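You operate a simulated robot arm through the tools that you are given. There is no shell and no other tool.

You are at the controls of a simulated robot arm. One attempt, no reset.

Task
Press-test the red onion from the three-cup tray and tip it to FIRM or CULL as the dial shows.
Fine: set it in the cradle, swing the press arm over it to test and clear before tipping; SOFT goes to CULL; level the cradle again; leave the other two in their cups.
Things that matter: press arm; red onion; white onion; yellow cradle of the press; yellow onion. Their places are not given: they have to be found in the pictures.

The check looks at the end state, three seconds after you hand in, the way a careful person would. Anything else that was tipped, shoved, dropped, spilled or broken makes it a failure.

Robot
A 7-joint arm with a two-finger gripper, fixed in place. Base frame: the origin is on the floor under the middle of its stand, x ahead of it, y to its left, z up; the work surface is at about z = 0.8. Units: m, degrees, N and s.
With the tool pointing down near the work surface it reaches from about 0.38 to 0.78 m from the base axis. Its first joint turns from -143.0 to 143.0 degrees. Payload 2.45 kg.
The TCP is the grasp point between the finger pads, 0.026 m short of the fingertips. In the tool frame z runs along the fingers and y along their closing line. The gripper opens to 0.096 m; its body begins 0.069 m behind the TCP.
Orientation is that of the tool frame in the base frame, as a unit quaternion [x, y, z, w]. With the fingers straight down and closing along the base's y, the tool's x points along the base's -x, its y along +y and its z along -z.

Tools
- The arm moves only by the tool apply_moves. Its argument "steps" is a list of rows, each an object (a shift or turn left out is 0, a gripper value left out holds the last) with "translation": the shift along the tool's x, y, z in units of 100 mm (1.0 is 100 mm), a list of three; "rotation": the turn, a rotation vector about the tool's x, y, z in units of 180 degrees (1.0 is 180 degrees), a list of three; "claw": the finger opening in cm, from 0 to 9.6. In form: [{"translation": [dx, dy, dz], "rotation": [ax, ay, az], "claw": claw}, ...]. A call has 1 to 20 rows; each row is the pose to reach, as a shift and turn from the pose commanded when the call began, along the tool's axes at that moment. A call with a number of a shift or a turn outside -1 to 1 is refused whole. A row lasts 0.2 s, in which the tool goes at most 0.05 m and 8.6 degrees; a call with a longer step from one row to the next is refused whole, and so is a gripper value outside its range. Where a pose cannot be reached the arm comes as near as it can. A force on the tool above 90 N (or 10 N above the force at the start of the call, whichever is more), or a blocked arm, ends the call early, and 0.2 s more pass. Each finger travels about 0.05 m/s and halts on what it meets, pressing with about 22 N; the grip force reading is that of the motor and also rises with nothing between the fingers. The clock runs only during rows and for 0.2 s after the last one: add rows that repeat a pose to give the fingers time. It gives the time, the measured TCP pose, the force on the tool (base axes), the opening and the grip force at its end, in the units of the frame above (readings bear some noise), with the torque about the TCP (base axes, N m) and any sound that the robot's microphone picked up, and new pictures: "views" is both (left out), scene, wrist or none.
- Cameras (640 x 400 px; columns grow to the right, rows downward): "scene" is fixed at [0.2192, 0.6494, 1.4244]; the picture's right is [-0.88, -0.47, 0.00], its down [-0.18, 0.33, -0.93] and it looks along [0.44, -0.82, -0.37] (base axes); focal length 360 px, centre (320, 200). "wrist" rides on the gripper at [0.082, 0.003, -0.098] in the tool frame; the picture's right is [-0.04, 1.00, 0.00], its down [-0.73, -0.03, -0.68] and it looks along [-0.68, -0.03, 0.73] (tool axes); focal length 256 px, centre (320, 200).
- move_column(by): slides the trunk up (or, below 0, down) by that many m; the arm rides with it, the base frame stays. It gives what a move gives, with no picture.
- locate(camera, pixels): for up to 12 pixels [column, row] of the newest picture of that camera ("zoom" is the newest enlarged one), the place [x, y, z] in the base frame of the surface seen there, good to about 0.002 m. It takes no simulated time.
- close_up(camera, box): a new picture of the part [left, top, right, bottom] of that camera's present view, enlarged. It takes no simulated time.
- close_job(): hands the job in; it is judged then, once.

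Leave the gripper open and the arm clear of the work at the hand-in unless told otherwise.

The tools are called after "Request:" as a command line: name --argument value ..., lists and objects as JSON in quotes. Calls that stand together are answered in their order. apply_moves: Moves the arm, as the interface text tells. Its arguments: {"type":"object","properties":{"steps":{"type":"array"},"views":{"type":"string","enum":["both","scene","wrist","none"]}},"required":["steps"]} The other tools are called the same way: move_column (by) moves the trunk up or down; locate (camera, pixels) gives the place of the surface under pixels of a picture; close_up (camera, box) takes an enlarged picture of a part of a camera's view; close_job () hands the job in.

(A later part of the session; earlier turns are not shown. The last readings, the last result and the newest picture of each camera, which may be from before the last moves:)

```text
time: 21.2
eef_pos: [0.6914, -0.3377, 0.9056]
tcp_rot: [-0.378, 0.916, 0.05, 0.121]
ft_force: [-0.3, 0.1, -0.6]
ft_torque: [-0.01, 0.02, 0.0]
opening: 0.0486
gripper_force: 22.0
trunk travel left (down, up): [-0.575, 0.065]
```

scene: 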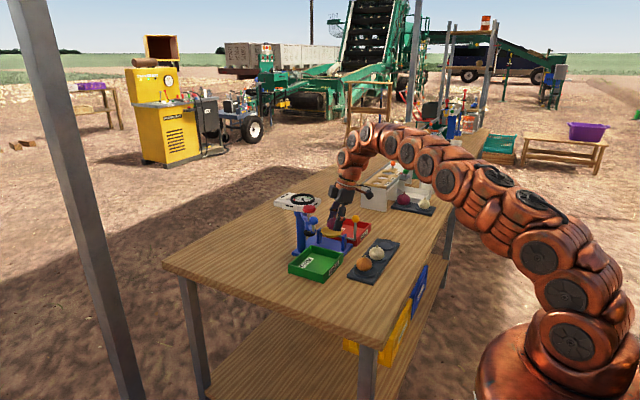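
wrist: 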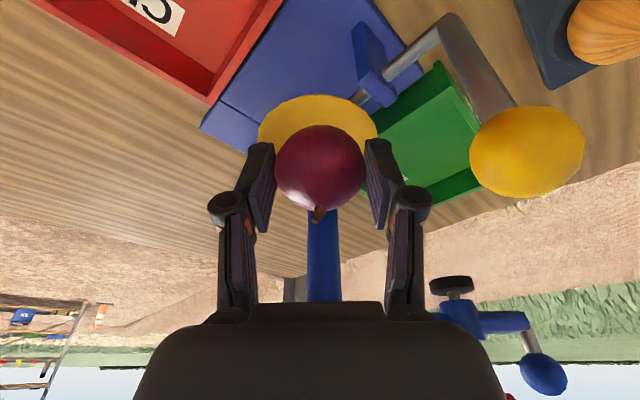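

No contact force yet, so I'll ease down a few more millimetres.

Request:
apply_moves --steps '[{"translation": [0.003, 0, 0.01]}, {"translation": [0.005, 0, 0.02]}, {"translation": [0.005, 0, 0.02]}]' --views "wrist"

Request:
close_up --camera "scene" --box '[310, 195, 360, 245]'

```text
time: 22.0
eef_pos: [0.6906, -0.3375, 0.9037]
tcp_rot: [-0.379, 0.916, 0.05, 0.12]
ft_force: [-0.3, 0.8, -0.8]
ft_torque: [0.01, -0.01, 0.0]
opening: 0.0485
gripper_force: 22.0
trunk travel left (down, up): [-0.575, 0.065]
```

wrist: 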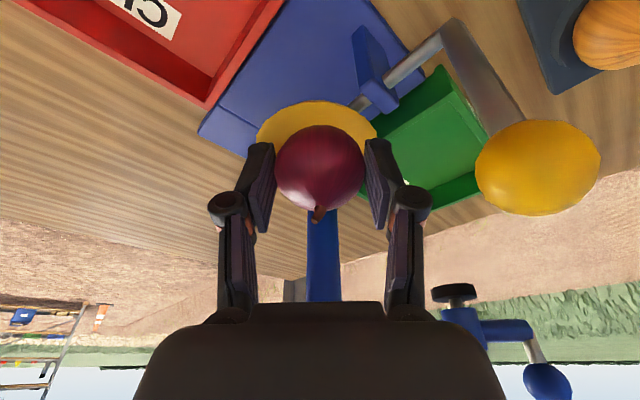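

```text
8.00 times, centred on (335, 220) of scene
```

zoom: 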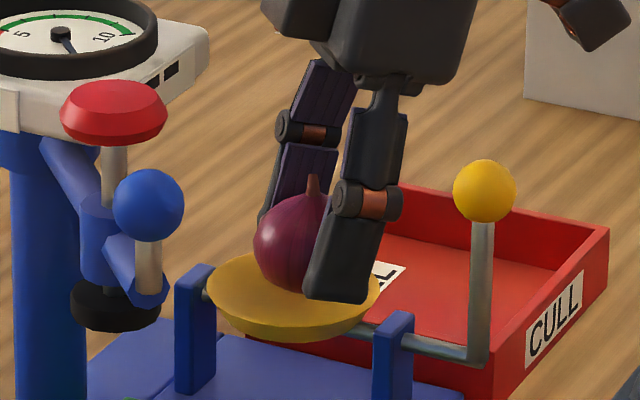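

Still no contact, and the fingertips are about 7 mm above the rim. I'll go down 2 mm more.

Request:
apply_moves --steps '[{"translation": [0.003, 0, 0.01]}, {"translation": [0.005, 0, 0.02]}, {"translation": [0.005, 0, 0.02]}]' --views "none"

```text
time: 22.8
eef_pos: [0.6907, -0.3367, 0.9032]
tcp_rot: [-0.379, 0.916, 0.051, 0.121]
ft_force: [0.2, 0.2, -0.9]
ft_torque: [0.01, 0.0, 0.0]
opening: 0.0481
gripper_force: 22.0
trunk travel left (down, up): [-0.575, 0.065]
```

Request:
apply_moves --steps '[{"translation": [0.003, 0, 0.01]}, {"translation": [0.004, 0, 0.015]}, {"translation": [0.004, 0, 0.015]}]' --views "none"

Request:
close_up --camera "scene" --box '[315, 205, 355, 240]'

```text
time: 23.6
eef_pos: [0.6907, -0.3362, 0.9014]
tcp_rot: [-0.378, 0.916, 0.05, 0.121]
ft_force: [-1.3, 0.4, -0.1]
ft_torque: [0.0, 0.01, 0.0]
opening: 0.0485
gripper_force: 22.4
trunk travel left (down, up): [-0.575, 0.065]
```

```text
11.43 times, centred on (335, 222) of scene
```

zoom: 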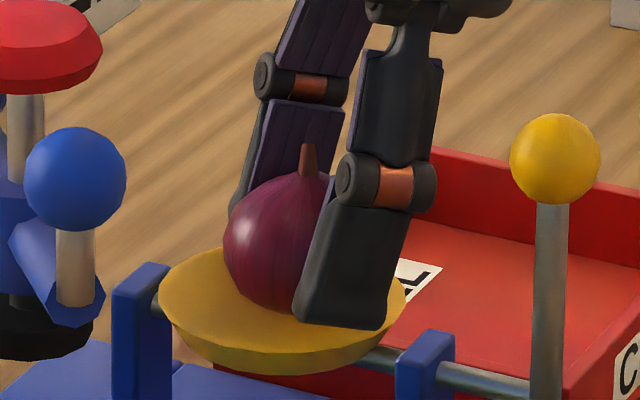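

Request:
apply_moves --steps '[{"translation": [0.002, 0, 0.007]}, {"translation": [0.004, 0, 0.015]}, {"translation": [0.004, 0, 0.015]}]' --views "none"

```text
time: 24.4
eef_pos: [0.6906, -0.337, 0.8987]
tcp_rot: [-0.38, 0.916, 0.05, 0.121]
ft_force: [0.0, 0.4, -0.4]
ft_torque: [-0.03, -0.01, -0.01]
opening: 0.0484
gripper_force: 21.6
trunk travel left (down, up): [-0.575, 0.065]
```

Request:
close_up --camera "scene" --box '[315, 205, 355, 240]'

Request:
locate --camera "zoom" --pixels '[[265, 240], [265, 300], [280, 310], [230, 300], [330, 345], [200, 310], [340, 300], [305, 180], [270, 280], [345, 335], [300, 338], [240, 270]]'

```text
11.43 times, centred on (335, 222) of scene
```

zoom: 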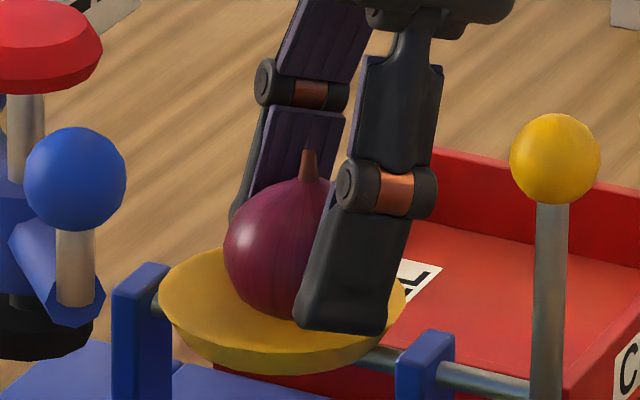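

```text
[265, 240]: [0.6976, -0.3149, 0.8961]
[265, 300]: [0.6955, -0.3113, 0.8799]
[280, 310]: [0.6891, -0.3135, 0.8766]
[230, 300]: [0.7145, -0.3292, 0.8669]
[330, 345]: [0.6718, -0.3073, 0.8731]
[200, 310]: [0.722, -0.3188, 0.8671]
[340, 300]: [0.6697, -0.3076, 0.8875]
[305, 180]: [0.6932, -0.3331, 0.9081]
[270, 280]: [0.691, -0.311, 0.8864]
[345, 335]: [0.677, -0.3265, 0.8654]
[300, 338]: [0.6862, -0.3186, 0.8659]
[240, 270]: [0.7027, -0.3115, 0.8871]
```

Request:
apply_moves --steps '[{"translation": [0.002, 0, 0.007]}, {"translation": [0.004, 0, 0.015]}, {"translation": [0.004, 0, 0.015]}]' --views "none"

```text
time: 25.2
eef_pos: [0.6906, -0.3377, 0.8986]
tcp_rot: [-0.379, 0.916, 0.049, 0.121]
ft_force: [-1.4, 1.1, 9.6]
ft_torque: [0.07, 0.02, 0.02]
opening: 0.0482
gripper_force: 22.2
trunk travel left (down, up): [-0.575, 0.065]
```

The force has risen to 9.6 N, so the onion is resting on the dish. I'll open the fingers slowly to about 6.5 cm.

Request:
apply_moves --steps '[{"translation": [-0.001, 0, -0.005], "claw": 4.8}, {"translation": [-0.001, 0, -0.005], "claw": 5.0}, {"translation": [-0.001, 0, -0.005], "claw": 5.3}, {"translation": [-0.001, 0, -0.005], "claw": 5.8}, {"translation": [-0.001, 0, -0.005], "claw": 6.5}, {"translation": [-0.001, 0, -0.005], "claw": 6.5}]'

Request:
close_up --camera "scene" --box '[310, 195, 360, 245]'

Request:
close_up --camera "wrist" --box '[220, 60, 480, 260]'

```text
time: 26.6
eef_pos: [0.6911, -0.3378, 0.8975]
tcp_rot: [-0.378, 0.916, 0.049, 0.121]
ft_force: [0.2, 0.2, -0.5]
ft_torque: [0.0, 0.0, -0.04]
opening: 0.0649
gripper_force: 0.1
trunk travel left (down, up): [-0.575, 0.065]
```

scene: 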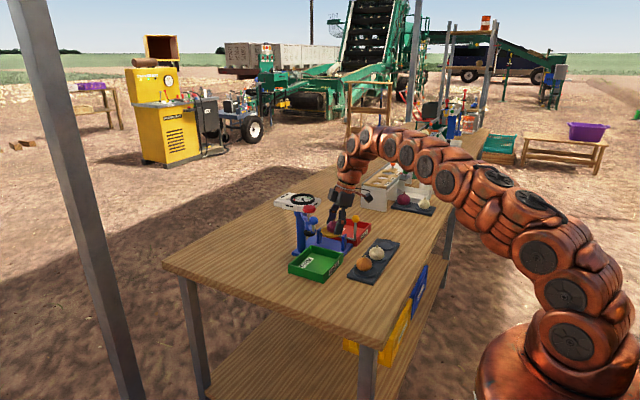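
wrist: 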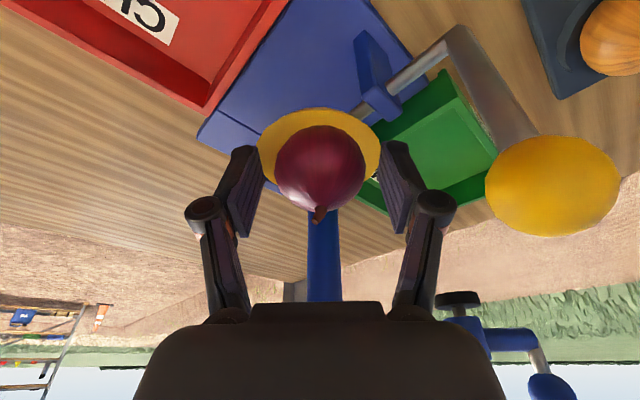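

```text
8.00 times, centred on (335, 220) of scene
```

zoom: 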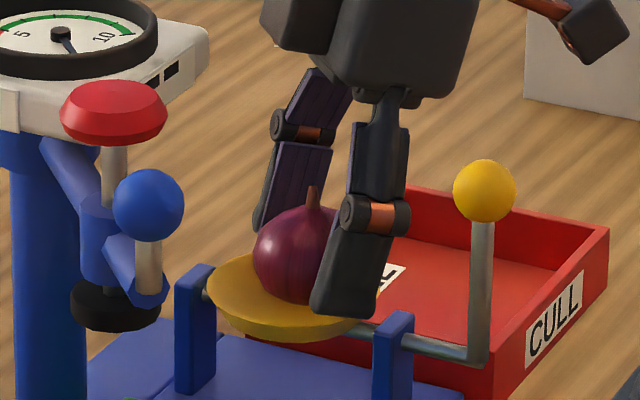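

```text
2.00 times, centred on (350, 160) of wrist
```

zoom: 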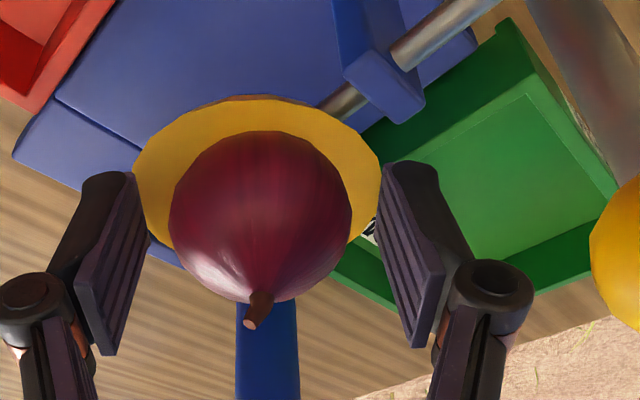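

The onion sits upright in the dish and is released. I'll withdraw straight up, the way I came in.

Request:
apply_moves --steps '[{"translation": [-0.026, 0, -0.097], "claw": 6.8}, {"translation": [-0.07, 0, -0.26], "claw": 6.8}, {"translation": [-0.13, 0, -0.48], "claw": 6.8}, {"translation": [-0.19, 0, -0.72], "claw": 6.8}, {"translation": [-0.259, 0, -0.966], "claw": 6.8}]' --views "none"

Request:
apply_moves --steps '[{"translation": [-0.052, 0, -0.193]}, {"translation": [-0.13, 0, -0.48]}, {"translation": [-0.207, 0, -0.773]}]'

Request:
close_up --camera "scene" --box '[280, 180, 380, 260]'

```text
time: 27.8
eef_pos: [0.6905, -0.3364, 0.9994]
tcp_rot: [-0.378, 0.916, 0.05, 0.121]
ft_force: [-0.8, 0.3, 0.0]
ft_torque: [0.01, -0.02, -0.03]
opening: 0.0677
gripper_force: 0.0
trunk travel left (down, up): [-0.575, 0.065]
```

```text
time: 28.6
eef_pos: [0.6781, -0.3238, 1.0546]
tcp_rot: [-0.379, 0.916, 0.051, 0.119]
ft_force: [0.6, -0.8, -1.4]
ft_torque: [0.01, 0.04, 0.0]
opening: 0.0682
gripper_force: 0.1
out of reach, approached as far as the arm can: row 2, 3
trunk travel left (down, up): [-0.575, 0.065]
```

scene: 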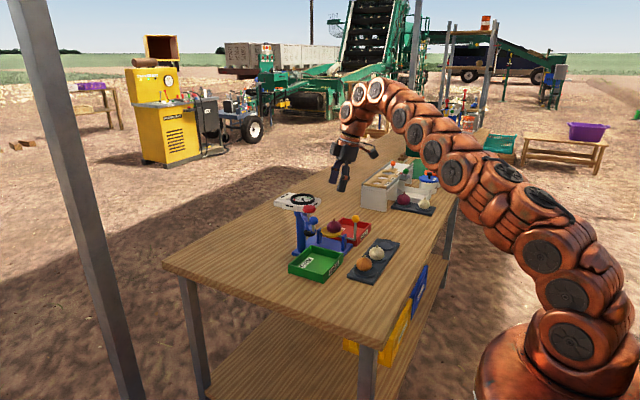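
wrist: 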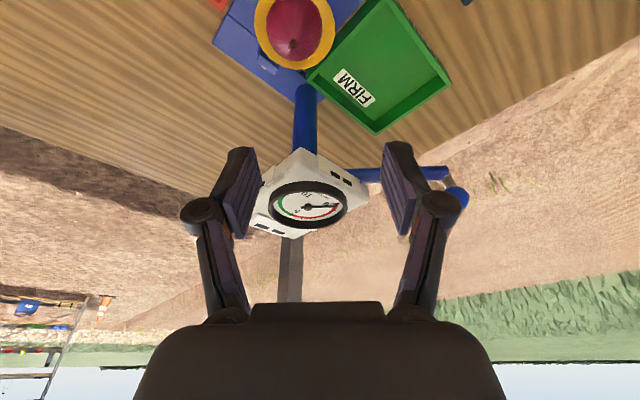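

```text
5.00 times, centred on (330, 220) of scene
```

zoom: 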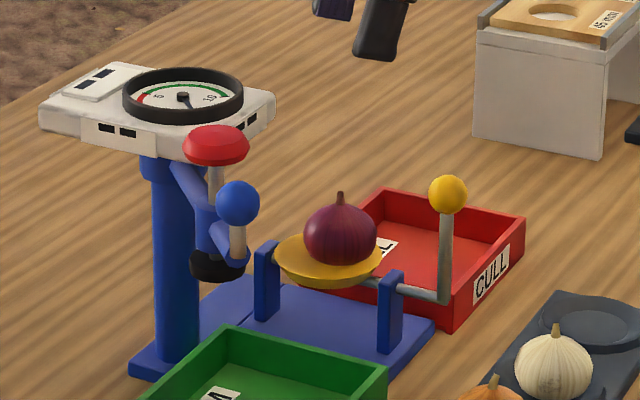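

The onion sits upright and level in the cradle. That last retreat hit the reach limit at this height, so I'll come back toward the robot and take out the lean. Then I'll check the press arm's knob.

Request:
apply_moves --steps '[{"translation": [0.013, 0.16, 0.031], "rotation": [0, 0.014, 0]}, {"translation": [0.026, 0.32, 0.062], "rotation": [0, 0.028, 0]}, {"translation": [0.04, 0.48, 0.093], "rotation": [0, 0.042, 0]}, {"translation": [0.053, 0.64, 0.124], "rotation": [0, 0.056, 0]}, {"translation": [0.066, 0.8, 0.155], "rotation": [0, 0.069, 0]}, {"translation": [0.079, 0.962, 0.186], "rotation": [0, 0.0833, 0]}]'

```text
time: 30.0
eef_pos: [0.6084, -0.2551, 1.0348]
tcp_rot: [-0.383, 0.924, -0.001, -0.001]
ft_force: [-0.2, -0.1, -1.3]
ft_torque: [0.0, -0.05, 0.0]
opening: 0.0682
gripper_force: 0.0
trunk travel left (down, up): [-0.575, 0.065]
```

scene: 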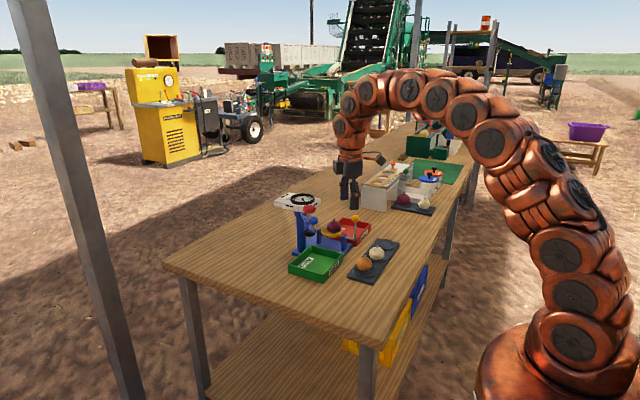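
wrist: 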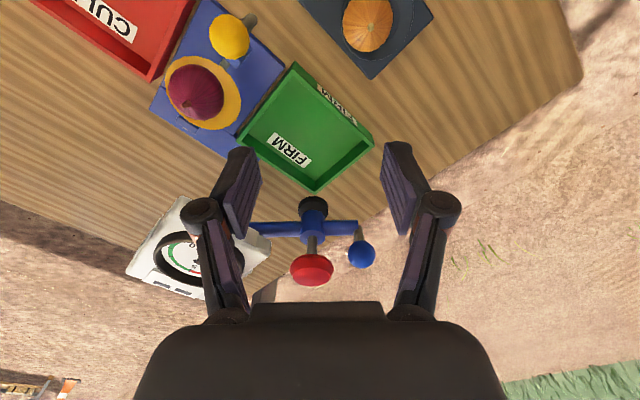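

The tool is vertical again at (0.608, -0.255, 1.035). I'll raise the trunk 0.06 m to get more reach at the press arm's height.

Request:
move_column --by 0.06

```text
time: 31.0
eef_pos: [0.6078, -0.2553, 1.0952]
tcp_rot: [-0.382, 0.924, 0.0, 0.0]
ft_force: [-0.1, 0.3, 0.0]
ft_torque: [0.04, 0.02, -0.02]
opening: 0.0679
gripper_force: 0.0
trunk travel left (down, up): [-0.635, 0.005]
```

Next I'll turn the gripper back through 90° while moving over the blue knob near (0.665, -0.149), staying well above it.

Request:
apply_moves --steps '[{"translation": [-0.094, 0.047, 0], "rotation": [0, 0, 0.0417], "claw": 5.5}, {"translation": [-0.189, 0.094, 0], "rotation": [0, 0, 0.0833], "claw": 5.5}, {"translation": [-0.283, 0.141, 0], "rotation": [0, 0, 0.125], "claw": 5.5}, {"translation": [-0.377, 0.189, 0], "rotation": [0, 0, 0.1667], "claw": 5.5}, {"translation": [-0.472, 0.236, 0], "rotation": [0, 0, 0.2083], "claw": 5.5}, {"translation": [-0.566, 0.283, 0], "rotation": [0, 0, 0.25], "claw": 5.5}]'

Request:
close_up --camera "wrist" --box '[200, 100, 460, 300]'

```text
time: 32.4
eef_pos: [0.6285, -0.1958, 1.0963]
tcp_rot: [0.002, 1.0, 0.0, 0.0]
ft_force: [-0.9, -0.5, -0.3]
ft_torque: [0.01, -0.03, 0.02]
opening: 0.0548
gripper_force: 0.1
trunk travel left (down, up): [-0.635, 0.005]
```

scene: 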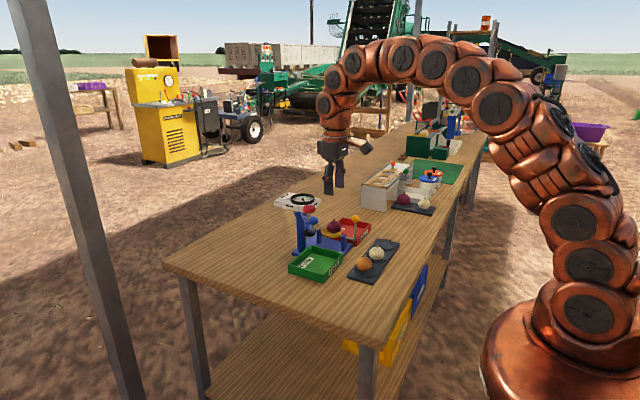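
wrist: 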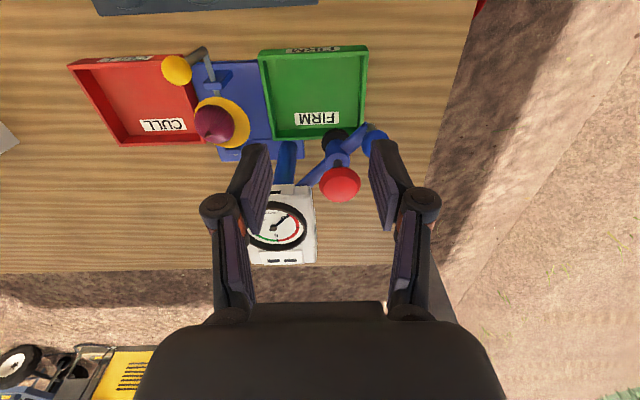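

```text
2.00 times, centred on (330, 200) of wrist
```

zoom: 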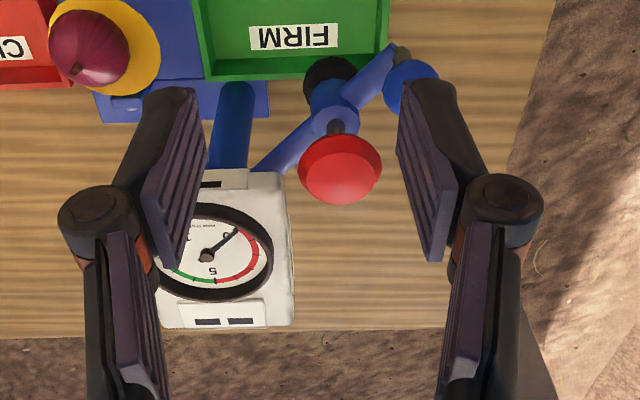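

The dial reads 0. I'll measure the knob and red cap from here.

Request:
locate --camera "zoom" --pixels '[[395, 85], [405, 70], [340, 170], [340, 145], [340, 195], [305, 170], [375, 170], [402, 50], [380, 70], [330, 80], [207, 257], [225, 130]]'

```text
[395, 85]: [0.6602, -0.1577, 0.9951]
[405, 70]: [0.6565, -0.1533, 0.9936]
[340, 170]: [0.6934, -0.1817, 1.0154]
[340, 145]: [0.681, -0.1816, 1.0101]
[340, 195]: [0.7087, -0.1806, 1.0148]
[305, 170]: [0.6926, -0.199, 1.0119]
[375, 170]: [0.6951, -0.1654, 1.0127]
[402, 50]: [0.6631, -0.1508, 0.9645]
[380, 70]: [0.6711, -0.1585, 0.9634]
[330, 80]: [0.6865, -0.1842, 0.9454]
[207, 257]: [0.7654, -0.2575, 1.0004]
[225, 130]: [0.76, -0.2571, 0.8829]
```

Cap centre is (0.695, -0.182, 1.015) and the knob is around (0.665, -0.150, 0.99). I'll finish the turn so the fingers close along the knob's swing path, and hover above it at z 1.065.

Request:
apply_moves --steps '[{"translation": [-0.06, 0.078, 0], "rotation": [0, 0, 0.0417]}, {"translation": [-0.12, 0.156, 0.05], "rotation": [0, 0, 0.0833]}, {"translation": [-0.18, 0.234, 0.12], "rotation": [0, 0, 0.125]}, {"translation": [-0.24, 0.312, 0.19], "rotation": [0, 0, 0.1667]}, {"translation": [-0.3, 0.39, 0.26], "rotation": [0, 0, 0.2083]}, {"translation": [-0.365, 0.468, 0.31], "rotation": [0, 0, 0.25]}]'

Request:
close_up --camera "wrist" --box '[220, 60, 420, 260]'

Request:
close_up --camera "scene" --box '[270, 150, 350, 240]'

```text
time: 33.8
eef_pos: [0.664, -0.1475, 1.0625]
tcp_rot: [0.384, 0.923, 0.0, 0.0]
ft_force: [-0.5, 0.1, -0.2]
ft_torque: [0.01, 0.04, -0.02]
opening: 0.055
gripper_force: 0.1
trunk travel left (down, up): [-0.635, 0.005]
```

scene: 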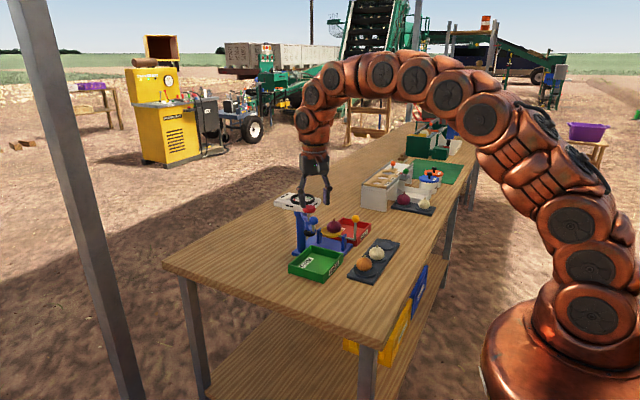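
wrist: 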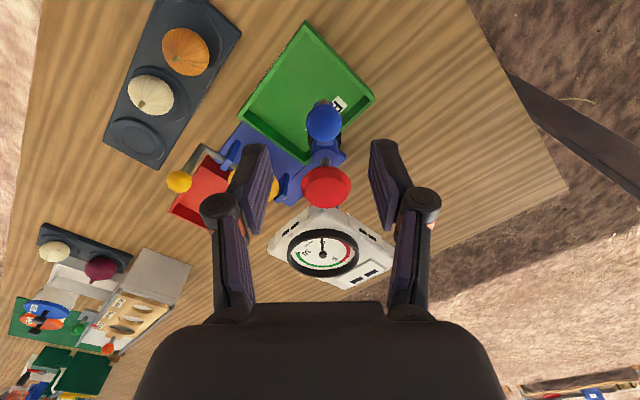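

```text
2.00 times, centred on (320, 160) of wrist
```

zoom: 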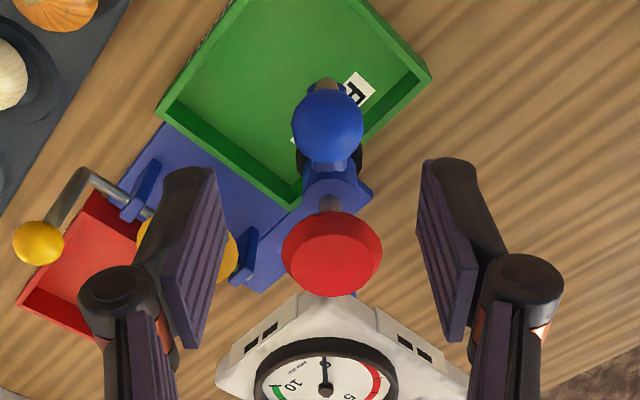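

```text
4.44 times, centred on (310, 195) of scene
```

zoom: 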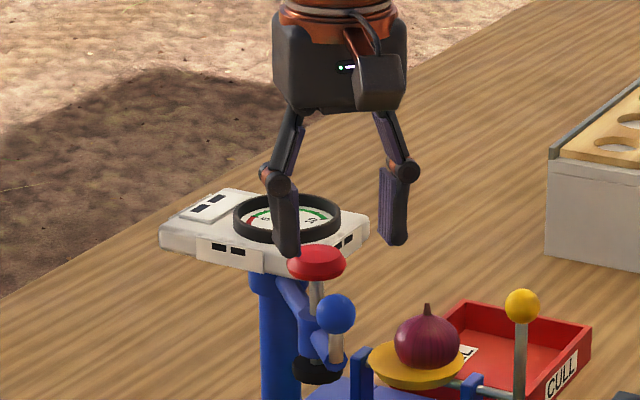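

Knob, cap and dial all line up in the middle column of the wrist view, so the knob is straight below. I'll come down 6 cm so the fingers straddle it.

Request:
apply_moves --steps '[{"translation": [0, 0, 0.15], "claw": 5.5}, {"translation": [0, 0, 0.3], "claw": 5.5}, {"translation": [0, 0, 0.45], "claw": 5.5}, {"translation": [0, 0, 0.6], "claw": 5.5}, {"translation": [0, 0, 0.6], "claw": 5.5}]'

Request:
close_up --camera "scene" --box '[280, 180, 350, 240]'

Request:
close_up --camera "wrist" --box '[220, 80, 420, 280]'

```text
time: 35.0
eef_pos: [0.6645, -0.1485, 1.0043]
tcp_rot: [0.384, 0.923, 0.0, 0.0]
ft_force: [0.6, -0.7, -0.1]
ft_torque: [-0.02, -0.06, -0.01]
opening: 0.0551
gripper_force: 0.1
trunk travel left (down, up): [-0.635, 0.005]
```

scene: 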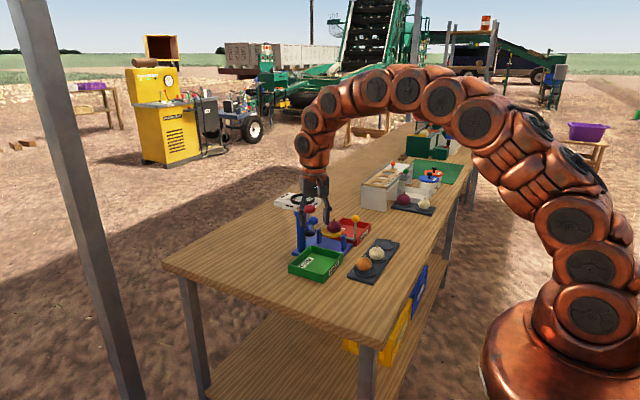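
wrist: 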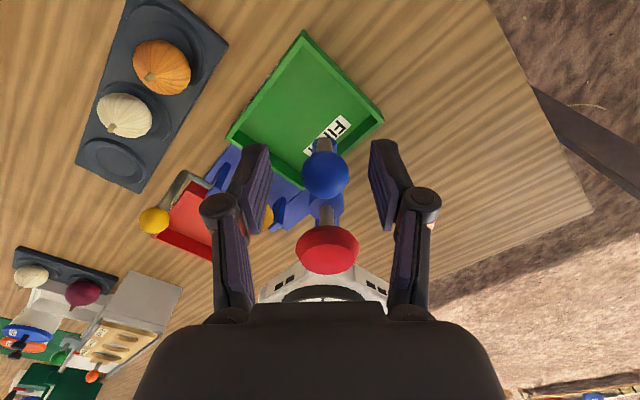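

```text
6.67 times, centred on (315, 210) of scene
```

zoom: 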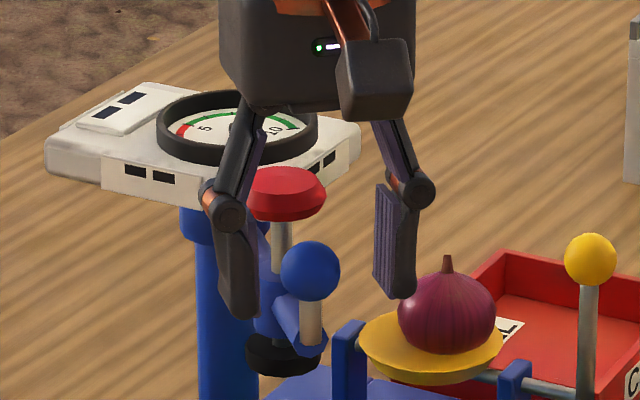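

```text
2.00 times, centred on (320, 180) of wrist
```

zoom: 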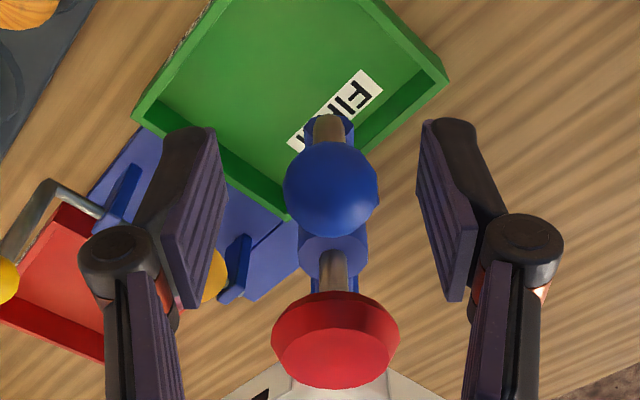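

The knob is between the fingers, about 2 mm to one side. I'll shift 2 mm and close on it.

Request:
apply_moves --steps '[{"translation": [0, 0.02, 0], "claw": 5.0}, {"translation": [0, 0.02, 0], "claw": 4.0}, {"translation": [0, 0.02, 0], "claw": 3.0}, {"translation": [0, 0.02, 0], "claw": 2.0}, {"translation": [0, 0.02, 0], "claw": 2.0}, {"translation": [0, 0.02, 0], "claw": 2.0}]'

Request:
close_up --camera "scene" --box '[280, 180, 350, 240]'

```text
time: 36.4
eef_pos: [0.6659, -0.1454, 1.0034]
tcp_rot: [0.383, 0.924, 0.0, 0.0]
ft_force: [-0.3, 0.6, 0.1]
ft_torque: [0.07, 0.01, -0.05]
opening: 0.0244
gripper_force: 44.7
trunk travel left (down, up): [-0.635, 0.005]
```

scene: 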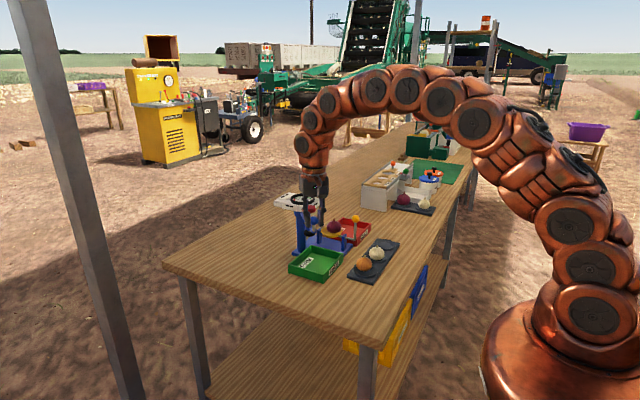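
wrist: 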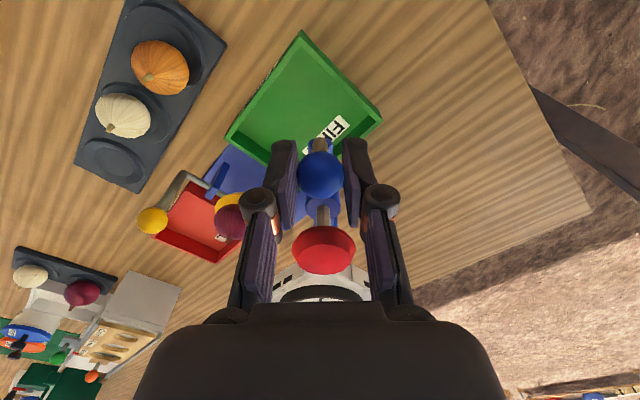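

```text
6.67 times, centred on (315, 210) of scene
```

zoom: 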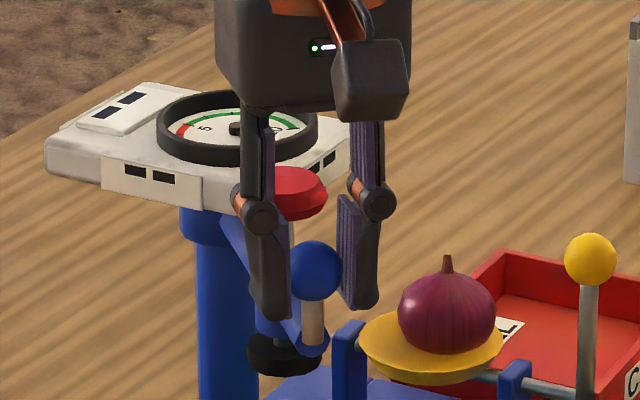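

I have the knob gripped at 24 mm. I'll swing the arm along its arc about the column in a first 15° step, turning with it, and watch the force.

Request:
apply_moves --steps '[{"translation": [-0.0015, -0.067, 0], "rotation": [0, 0, -0.0139]}, {"translation": [-0.0059, -0.134, 0], "rotation": [0, 0, -0.0278]}, {"translation": [-0.0132, -0.201, 0], "rotation": [0, 0, -0.0417]}, {"translation": [-0.0234, -0.267, 0], "rotation": [0, 0, -0.0556]}, {"translation": [-0.0365, -0.333, 0], "rotation": [0, 0, -0.0694]}, {"translation": [-0.0525, -0.3986, 0], "rotation": [0, 0, -0.0833]}]'

```text
time: 37.8
eef_pos: [0.6415, -0.1793, 1.0048]
tcp_rot: [0.259, 0.966, -0.001, -0.001]
ft_force: [3.4, -0.5, -3.3]
ft_torque: [0.11, -0.16, 0.18]
opening: 0.0244
gripper_force: 45.0
trunk travel left (down, up): [-0.635, 0.005]
```

scene: 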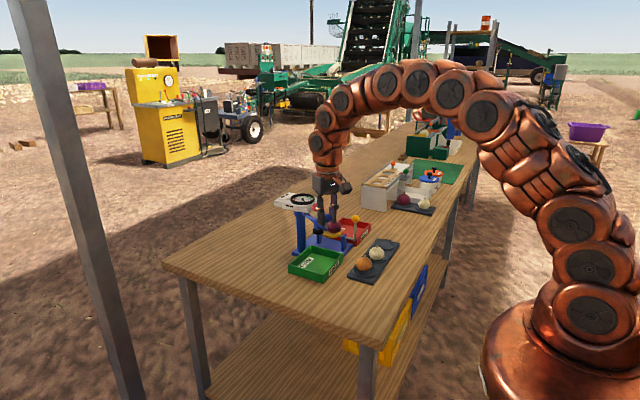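
wrist: 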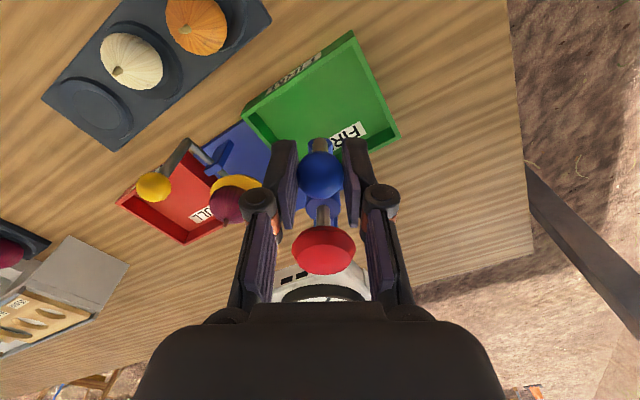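

The arm swings freely, with only about 3 N, and the position tracks the arc. I'll swing 30° more.

Request:
apply_moves --steps '[{"translation": [-0.0059, -0.134, 0], "rotation": [0, 0, -0.0278]}, {"translation": [-0.0234, -0.267, 0], "rotation": [0, 0, -0.0556]}, {"translation": [-0.0525, -0.3986, 0], "rotation": [0, 0, -0.0833]}, {"translation": [-0.0929, -0.5267, 0], "rotation": [0, 0, -0.1111]}, {"translation": [-0.1443, -0.6508, 0], "rotation": [0, 0, -0.1389]}, {"translation": [-0.2063, -0.77, 0], "rotation": [0, 0, -0.1667]}]'

Request:
close_up --camera "scene" --box '[280, 180, 370, 250]'

```text
time: 39.2
eef_pos: [0.6216, -0.2563, 1.0033]
tcp_rot: [0.001, 1.0, 0.001, -0.001]
ft_force: [-6.0, 0.5, -6.4]
ft_torque: [0.11, -0.2, 0.11]
opening: 0.0246
gripper_force: 45.2
trunk travel left (down, up): [-0.635, 0.005]
```

scene: 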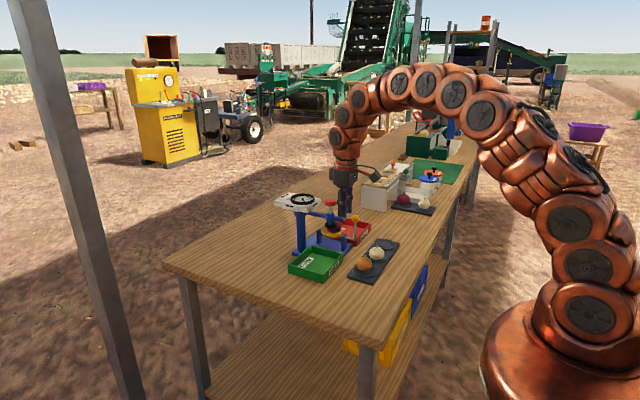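
wrist: 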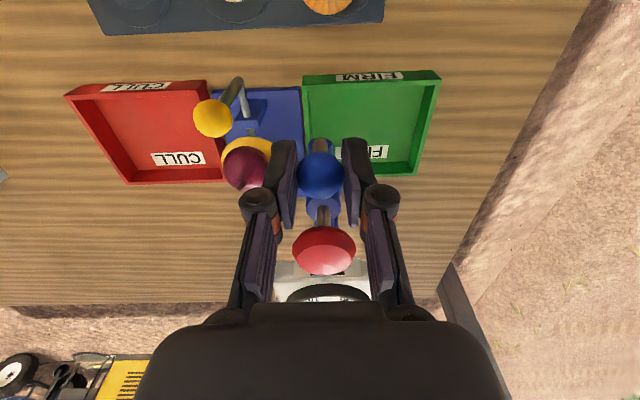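

```text
5.71 times, centred on (325, 215) of scene
```

zoom: 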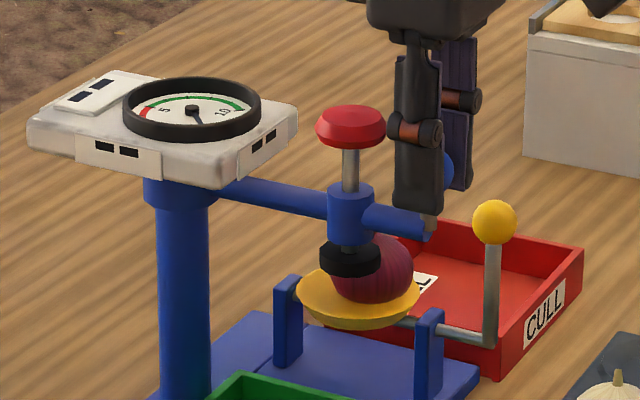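

The arm is halfway round. Before it passes over the onion, I'll compare the black foot's height with the onion's stem.

Request:
locate --camera "zoom" --pixels '[[350, 272], [350, 262], [335, 268], [385, 245], [395, 260], [375, 290], [350, 110], [425, 225], [420, 205], [495, 205], [440, 185], [350, 215]]'

Request:
close_up --camera "scene" --box '[315, 195, 360, 240]'

Request:
close_up --camera "wrist" --box '[180, 60, 380, 220]'

```text
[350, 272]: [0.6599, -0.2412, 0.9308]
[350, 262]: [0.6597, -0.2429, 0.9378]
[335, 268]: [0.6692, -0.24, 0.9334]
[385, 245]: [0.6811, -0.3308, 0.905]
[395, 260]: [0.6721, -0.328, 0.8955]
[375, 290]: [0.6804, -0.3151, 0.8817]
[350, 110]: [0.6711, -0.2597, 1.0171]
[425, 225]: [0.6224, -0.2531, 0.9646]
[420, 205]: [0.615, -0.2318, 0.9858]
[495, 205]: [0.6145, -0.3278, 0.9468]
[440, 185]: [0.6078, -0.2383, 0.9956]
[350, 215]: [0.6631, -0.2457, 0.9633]
```

```text
8.89 times, centred on (338, 218) of scene
```

zoom: 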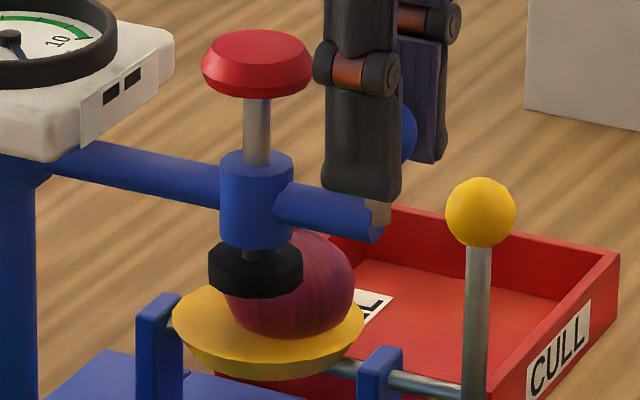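

```text
2.50 times, centred on (280, 140) of wrist
```

zoom: 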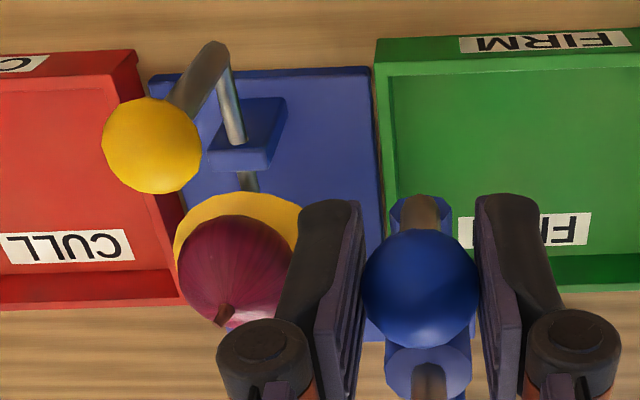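

The foot bottom is at about z 0.929 and the onion's stem top at about 0.917, so it clears. The fingertips stay about 2 cm above the lever ball. I'll swing 30° more.

Request:
apply_moves --steps '[{"translation": [-0.0059, -0.134, 0], "rotation": [0, 0, -0.0278]}, {"translation": [-0.0234, -0.267, 0], "rotation": [0, 0, -0.0556]}, {"translation": [-0.0525, -0.3986, 0], "rotation": [0, 0, -0.0833]}, {"translation": [-0.0929, -0.5267, 0], "rotation": [0, 0, -0.1111]}, {"translation": [-0.1443, -0.6508, 0], "rotation": [0, 0, -0.1389]}, {"translation": [-0.2063, -0.77, 0], "rotation": [0, 0, -0.1667]}]'

Request:
close_up --camera "scene" --box '[280, 180, 370, 250]'

```text
time: 40.6
eef_pos: [0.6418, -0.3324, 1.0047]
tcp_rot: [-0.259, 0.966, -0.002, 0.002]
ft_force: [6.0, 2.6, 4.8]
ft_torque: [0.16, -0.29, -0.16]
opening: 0.0244
gripper_force: 45.3
trunk travel left (down, up): [-0.635, 0.005]
```

scene: 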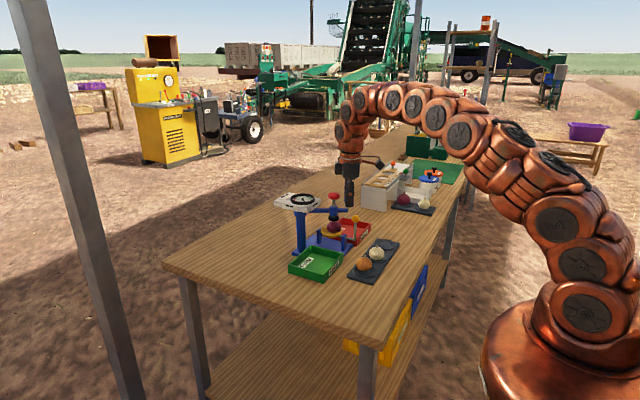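
wrist: 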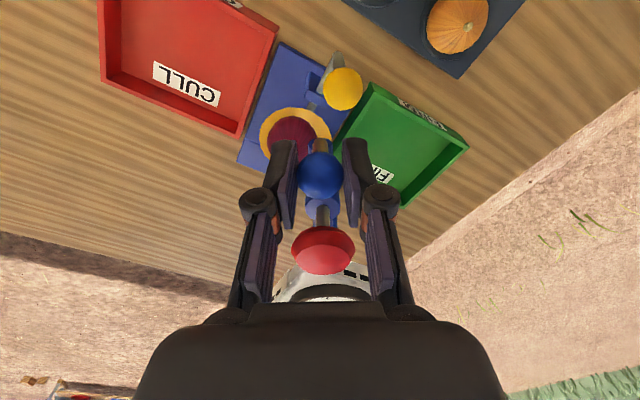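

```text
5.71 times, centred on (325, 215) of scene
```

zoom: 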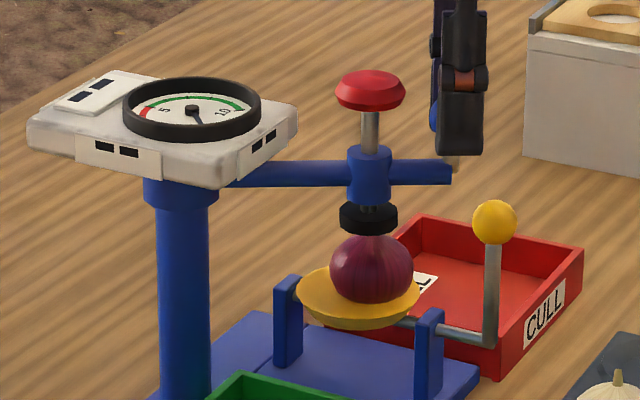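

The arm is at about 210° and the foot is clearing the onion. I'll make the last 14° in smaller steps to centre the foot over it.

Request:
apply_moves --steps '[{"translation": [-0.0029, -0.094, 0], "rotation": [0, 0, -0.0194]}, {"translation": [-0.0115, -0.1877, 0], "rotation": [0, 0, -0.0389]}, {"translation": [-0.0258, -0.2806, 0], "rotation": [0, 0, -0.0583]}, {"translation": [-0.0457, -0.3726, 0], "rotation": [0, 0, -0.0778]}, {"translation": [-0.0457, -0.3726, 0], "rotation": [0, 0, -0.0778]}]'

Request:
close_up --camera "scene" --box '[280, 180, 370, 250]'

Request:
close_up --camera "wrist" --box '[220, 60, 420, 300]'

```text
time: 41.8
eef_pos: [0.6631, -0.3619, 1.0042]
tcp_rot: [-0.375, 0.927, 0.0, 0.0]
ft_force: [7.7, 5.6, 2.0]
ft_torque: [-0.15, 0.13, 0.01]
opening: 0.0246
gripper_force: 45.4
trunk travel left (down, up): [-0.635, 0.005]
```

scene: 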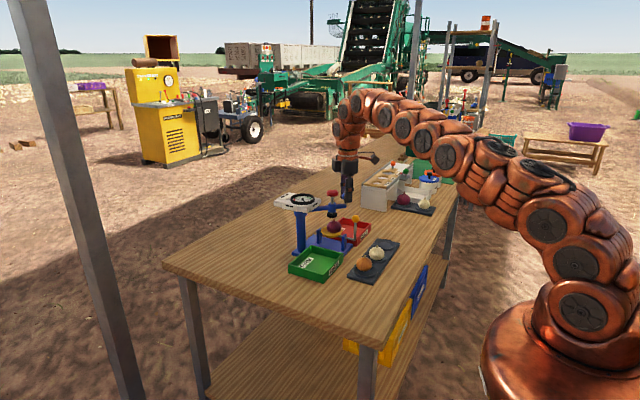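
wrist: 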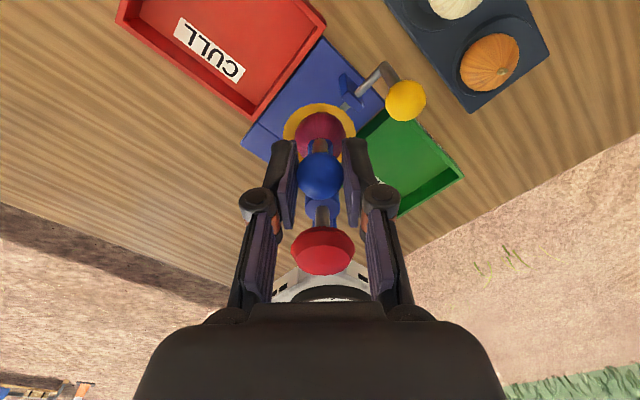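

```text
5.71 times, centred on (325, 215) of scene
```

zoom: 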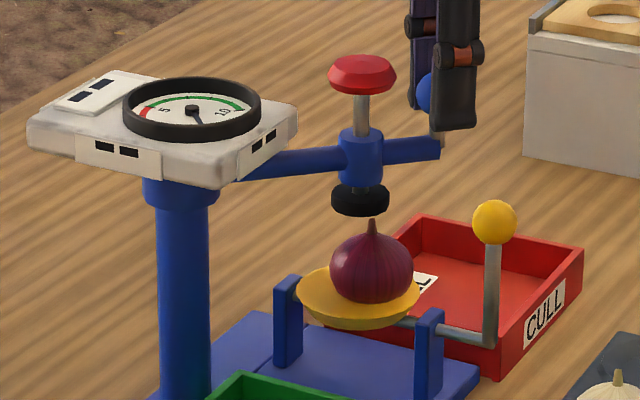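

```text
1.67 times, centred on (320, 180) of wrist
```

zoom: 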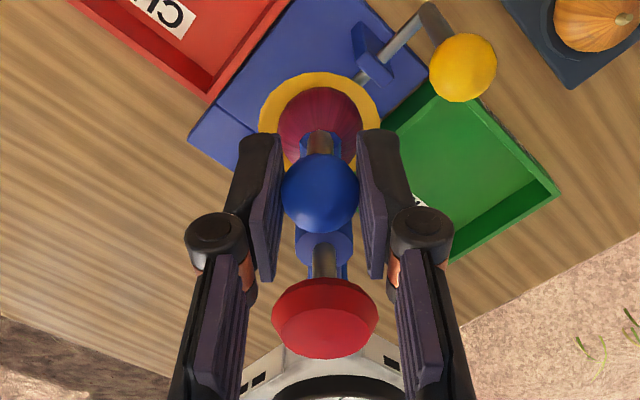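

The arm is at about 224° with the foot above the onion, but the dial still reads 0. So the plunger, under its red cap, has to be pressed. I'll measure the cap, foot and onion alignment before letting go of the knob.

Request:
close_up --camera "scene" --box '[315, 185, 360, 235]'

Request:
locate --camera "zoom" --pixels '[[320, 55], [245, 60], [375, 65], [300, 245], [320, 290], [320, 330], [380, 340], [260, 330], [320, 390], [300, 225], [340, 130], [310, 85]]'

```text
8.00 times, centred on (338, 210) of scene
```

zoom: 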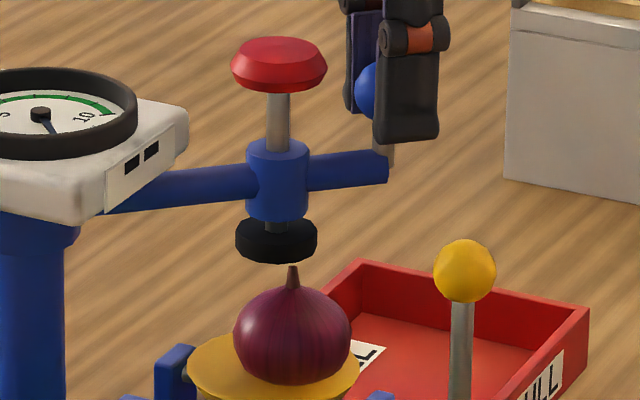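

```text
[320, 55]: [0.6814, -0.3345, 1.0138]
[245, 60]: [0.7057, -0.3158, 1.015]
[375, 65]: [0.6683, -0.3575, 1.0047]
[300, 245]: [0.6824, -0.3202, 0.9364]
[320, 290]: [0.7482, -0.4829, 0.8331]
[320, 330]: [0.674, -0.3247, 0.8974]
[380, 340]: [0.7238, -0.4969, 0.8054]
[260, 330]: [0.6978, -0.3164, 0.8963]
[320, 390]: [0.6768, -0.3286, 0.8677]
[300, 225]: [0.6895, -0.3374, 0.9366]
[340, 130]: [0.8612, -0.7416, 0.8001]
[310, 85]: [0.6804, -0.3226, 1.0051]
```

The foot is centred over the onion to within about 5 mm radially. I'll open the fingers to release the knob, then rise straight up.

Request:
apply_moves --steps '[{"claw": 3.0}, {"claw": 4.0}, {"claw": 5.0}, {"claw": 5.5}, {"claw": 5.5}]' --views "none"

Request:
apply_moves --steps '[{"translation": [0, 0, -0.1]}, {"translation": [0, 0, -0.25]}, {"translation": [0, 0, -0.45]}, {"translation": [0, 0, -0.65]}, {"translation": [0, 0, -0.65]}]'

Request:
close_up --camera "scene" --box '[280, 170, 370, 250]'

```text
time: 43.0
eef_pos: [0.663, -0.3632, 1.0038]
tcp_rot: [-0.375, 0.927, 0.0, 0.0]
ft_force: [-0.5, 0.7, 0.2]
ft_torque: [0.01, -0.07, 0.01]
opening: 0.0551
gripper_force: 0.0
trunk travel left (down, up): [-0.635, 0.005]
```

```text
time: 44.2
eef_pos: [0.6623, -0.3642, 1.0682]
tcp_rot: [-0.373, 0.928, 0.0, 0.0]
ft_force: [0.2, 0.9, -0.3]
ft_torque: [0.01, -0.01, -0.05]
opening: 0.0548
gripper_force: 0.0
trunk travel left (down, up): [-0.635, 0.005]
```

scene: 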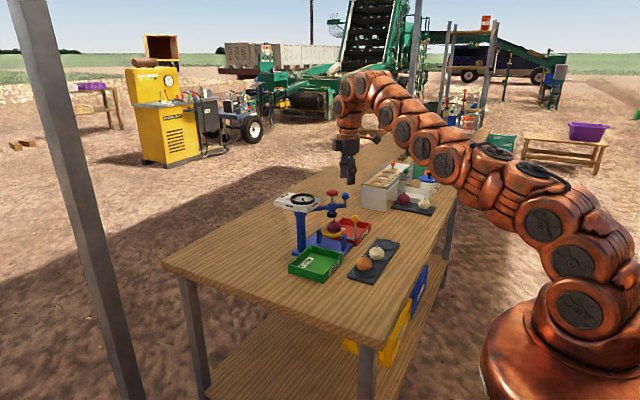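
wrist: 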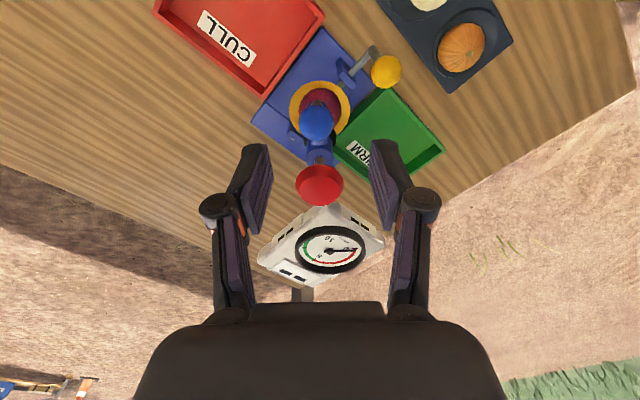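

```text
5.00 times, centred on (325, 210) of scene
```

zoom: 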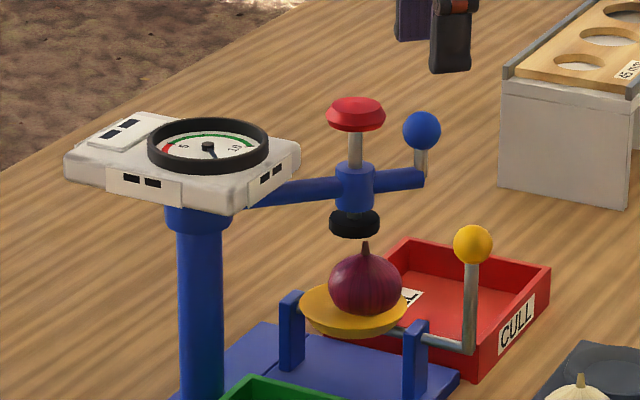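

The press arm stays put over the onion. I'll measure the red cap in the wrist view at (320, 185).

Request:
close_up --camera "wrist" --box '[260, 60, 400, 290]'

Request:
locate --camera "wrist" --pixels '[[320, 186], [298, 186], [342, 186], [320, 168], [320, 203], [316, 120], [326, 95], [330, 250]]'

```text
1.74 times, centred on (330, 175) of wrist
```

zoom: 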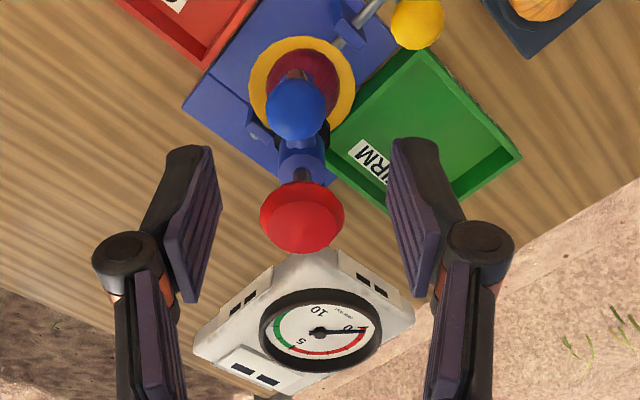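

```text
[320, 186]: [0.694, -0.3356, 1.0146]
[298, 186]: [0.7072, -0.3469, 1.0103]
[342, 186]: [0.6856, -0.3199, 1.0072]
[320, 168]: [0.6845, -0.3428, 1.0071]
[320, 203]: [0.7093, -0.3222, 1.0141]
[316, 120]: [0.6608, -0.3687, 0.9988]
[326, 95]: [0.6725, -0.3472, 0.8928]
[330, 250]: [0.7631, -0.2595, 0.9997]
```

Cap centre is (0.6965, -0.333, 1.015), directly over the dish centre. I'll close the fingers and move them above the cap, staying about 2.5 cm over it.

Request:
apply_moves --steps '[{"translation": [-0.08, -0.002, 0], "claw": 3.5}, {"translation": [-0.16, -0.005, 0], "claw": 1.5}, {"translation": [-0.24, -0.007, 0], "claw": 0.0}, {"translation": [-0.32, -0.009, 0], "claw": 0.0}, {"translation": [-0.4, -0.011, 0], "claw": 0.0}, {"translation": [-0.463, -0.013, 0], "claw": 0.0}, {"translation": [-0.463, -0.013, 0], "claw": 0.0}]'

Request:
close_up --camera "scene" --box '[290, 160, 370, 240]'

```text
time: 45.8
eef_pos: [0.6795, -0.337, 1.0642]
tcp_rot: [-0.375, 0.927, 0.0, 0.0]
ft_force: [-0.4, -0.9, -0.6]
ft_torque: [-0.01, 0.01, 0.03]
opening: 0.0003
gripper_force: 21.5
out of reach, approached as far as the arm can: row 2, 3, 4, 5, 6, 7
trunk travel left (down, up): [-0.635, 0.005]
```

scene: 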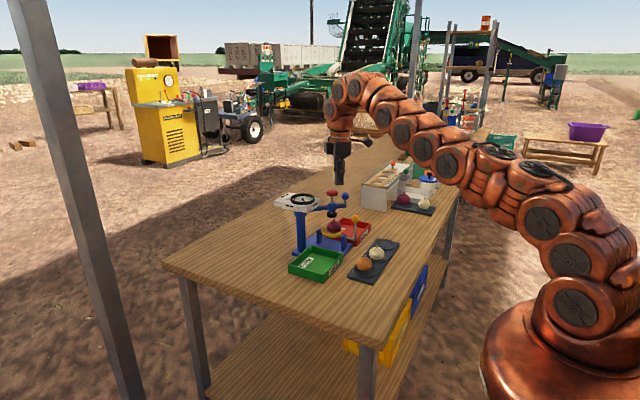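
wrist: 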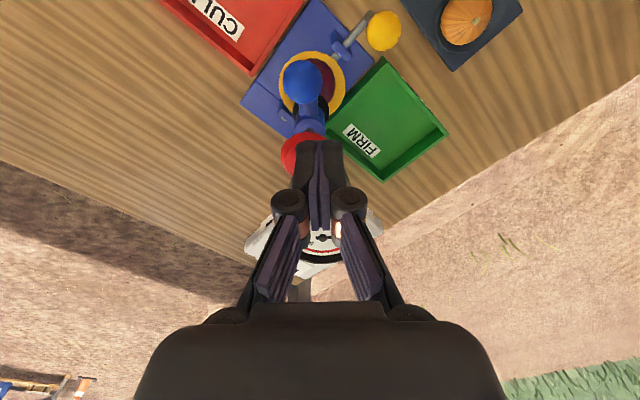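

```text
5.00 times, centred on (330, 200) of scene
```

zoom: 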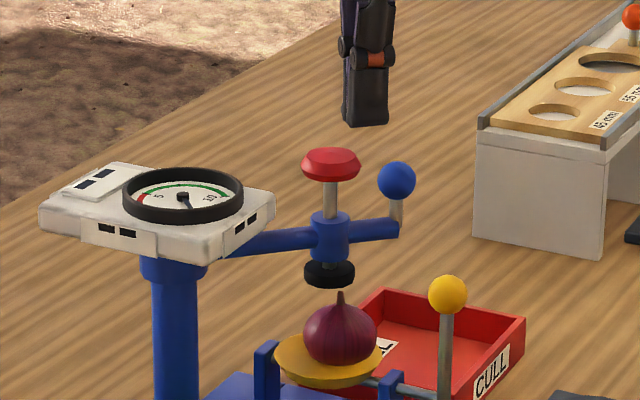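

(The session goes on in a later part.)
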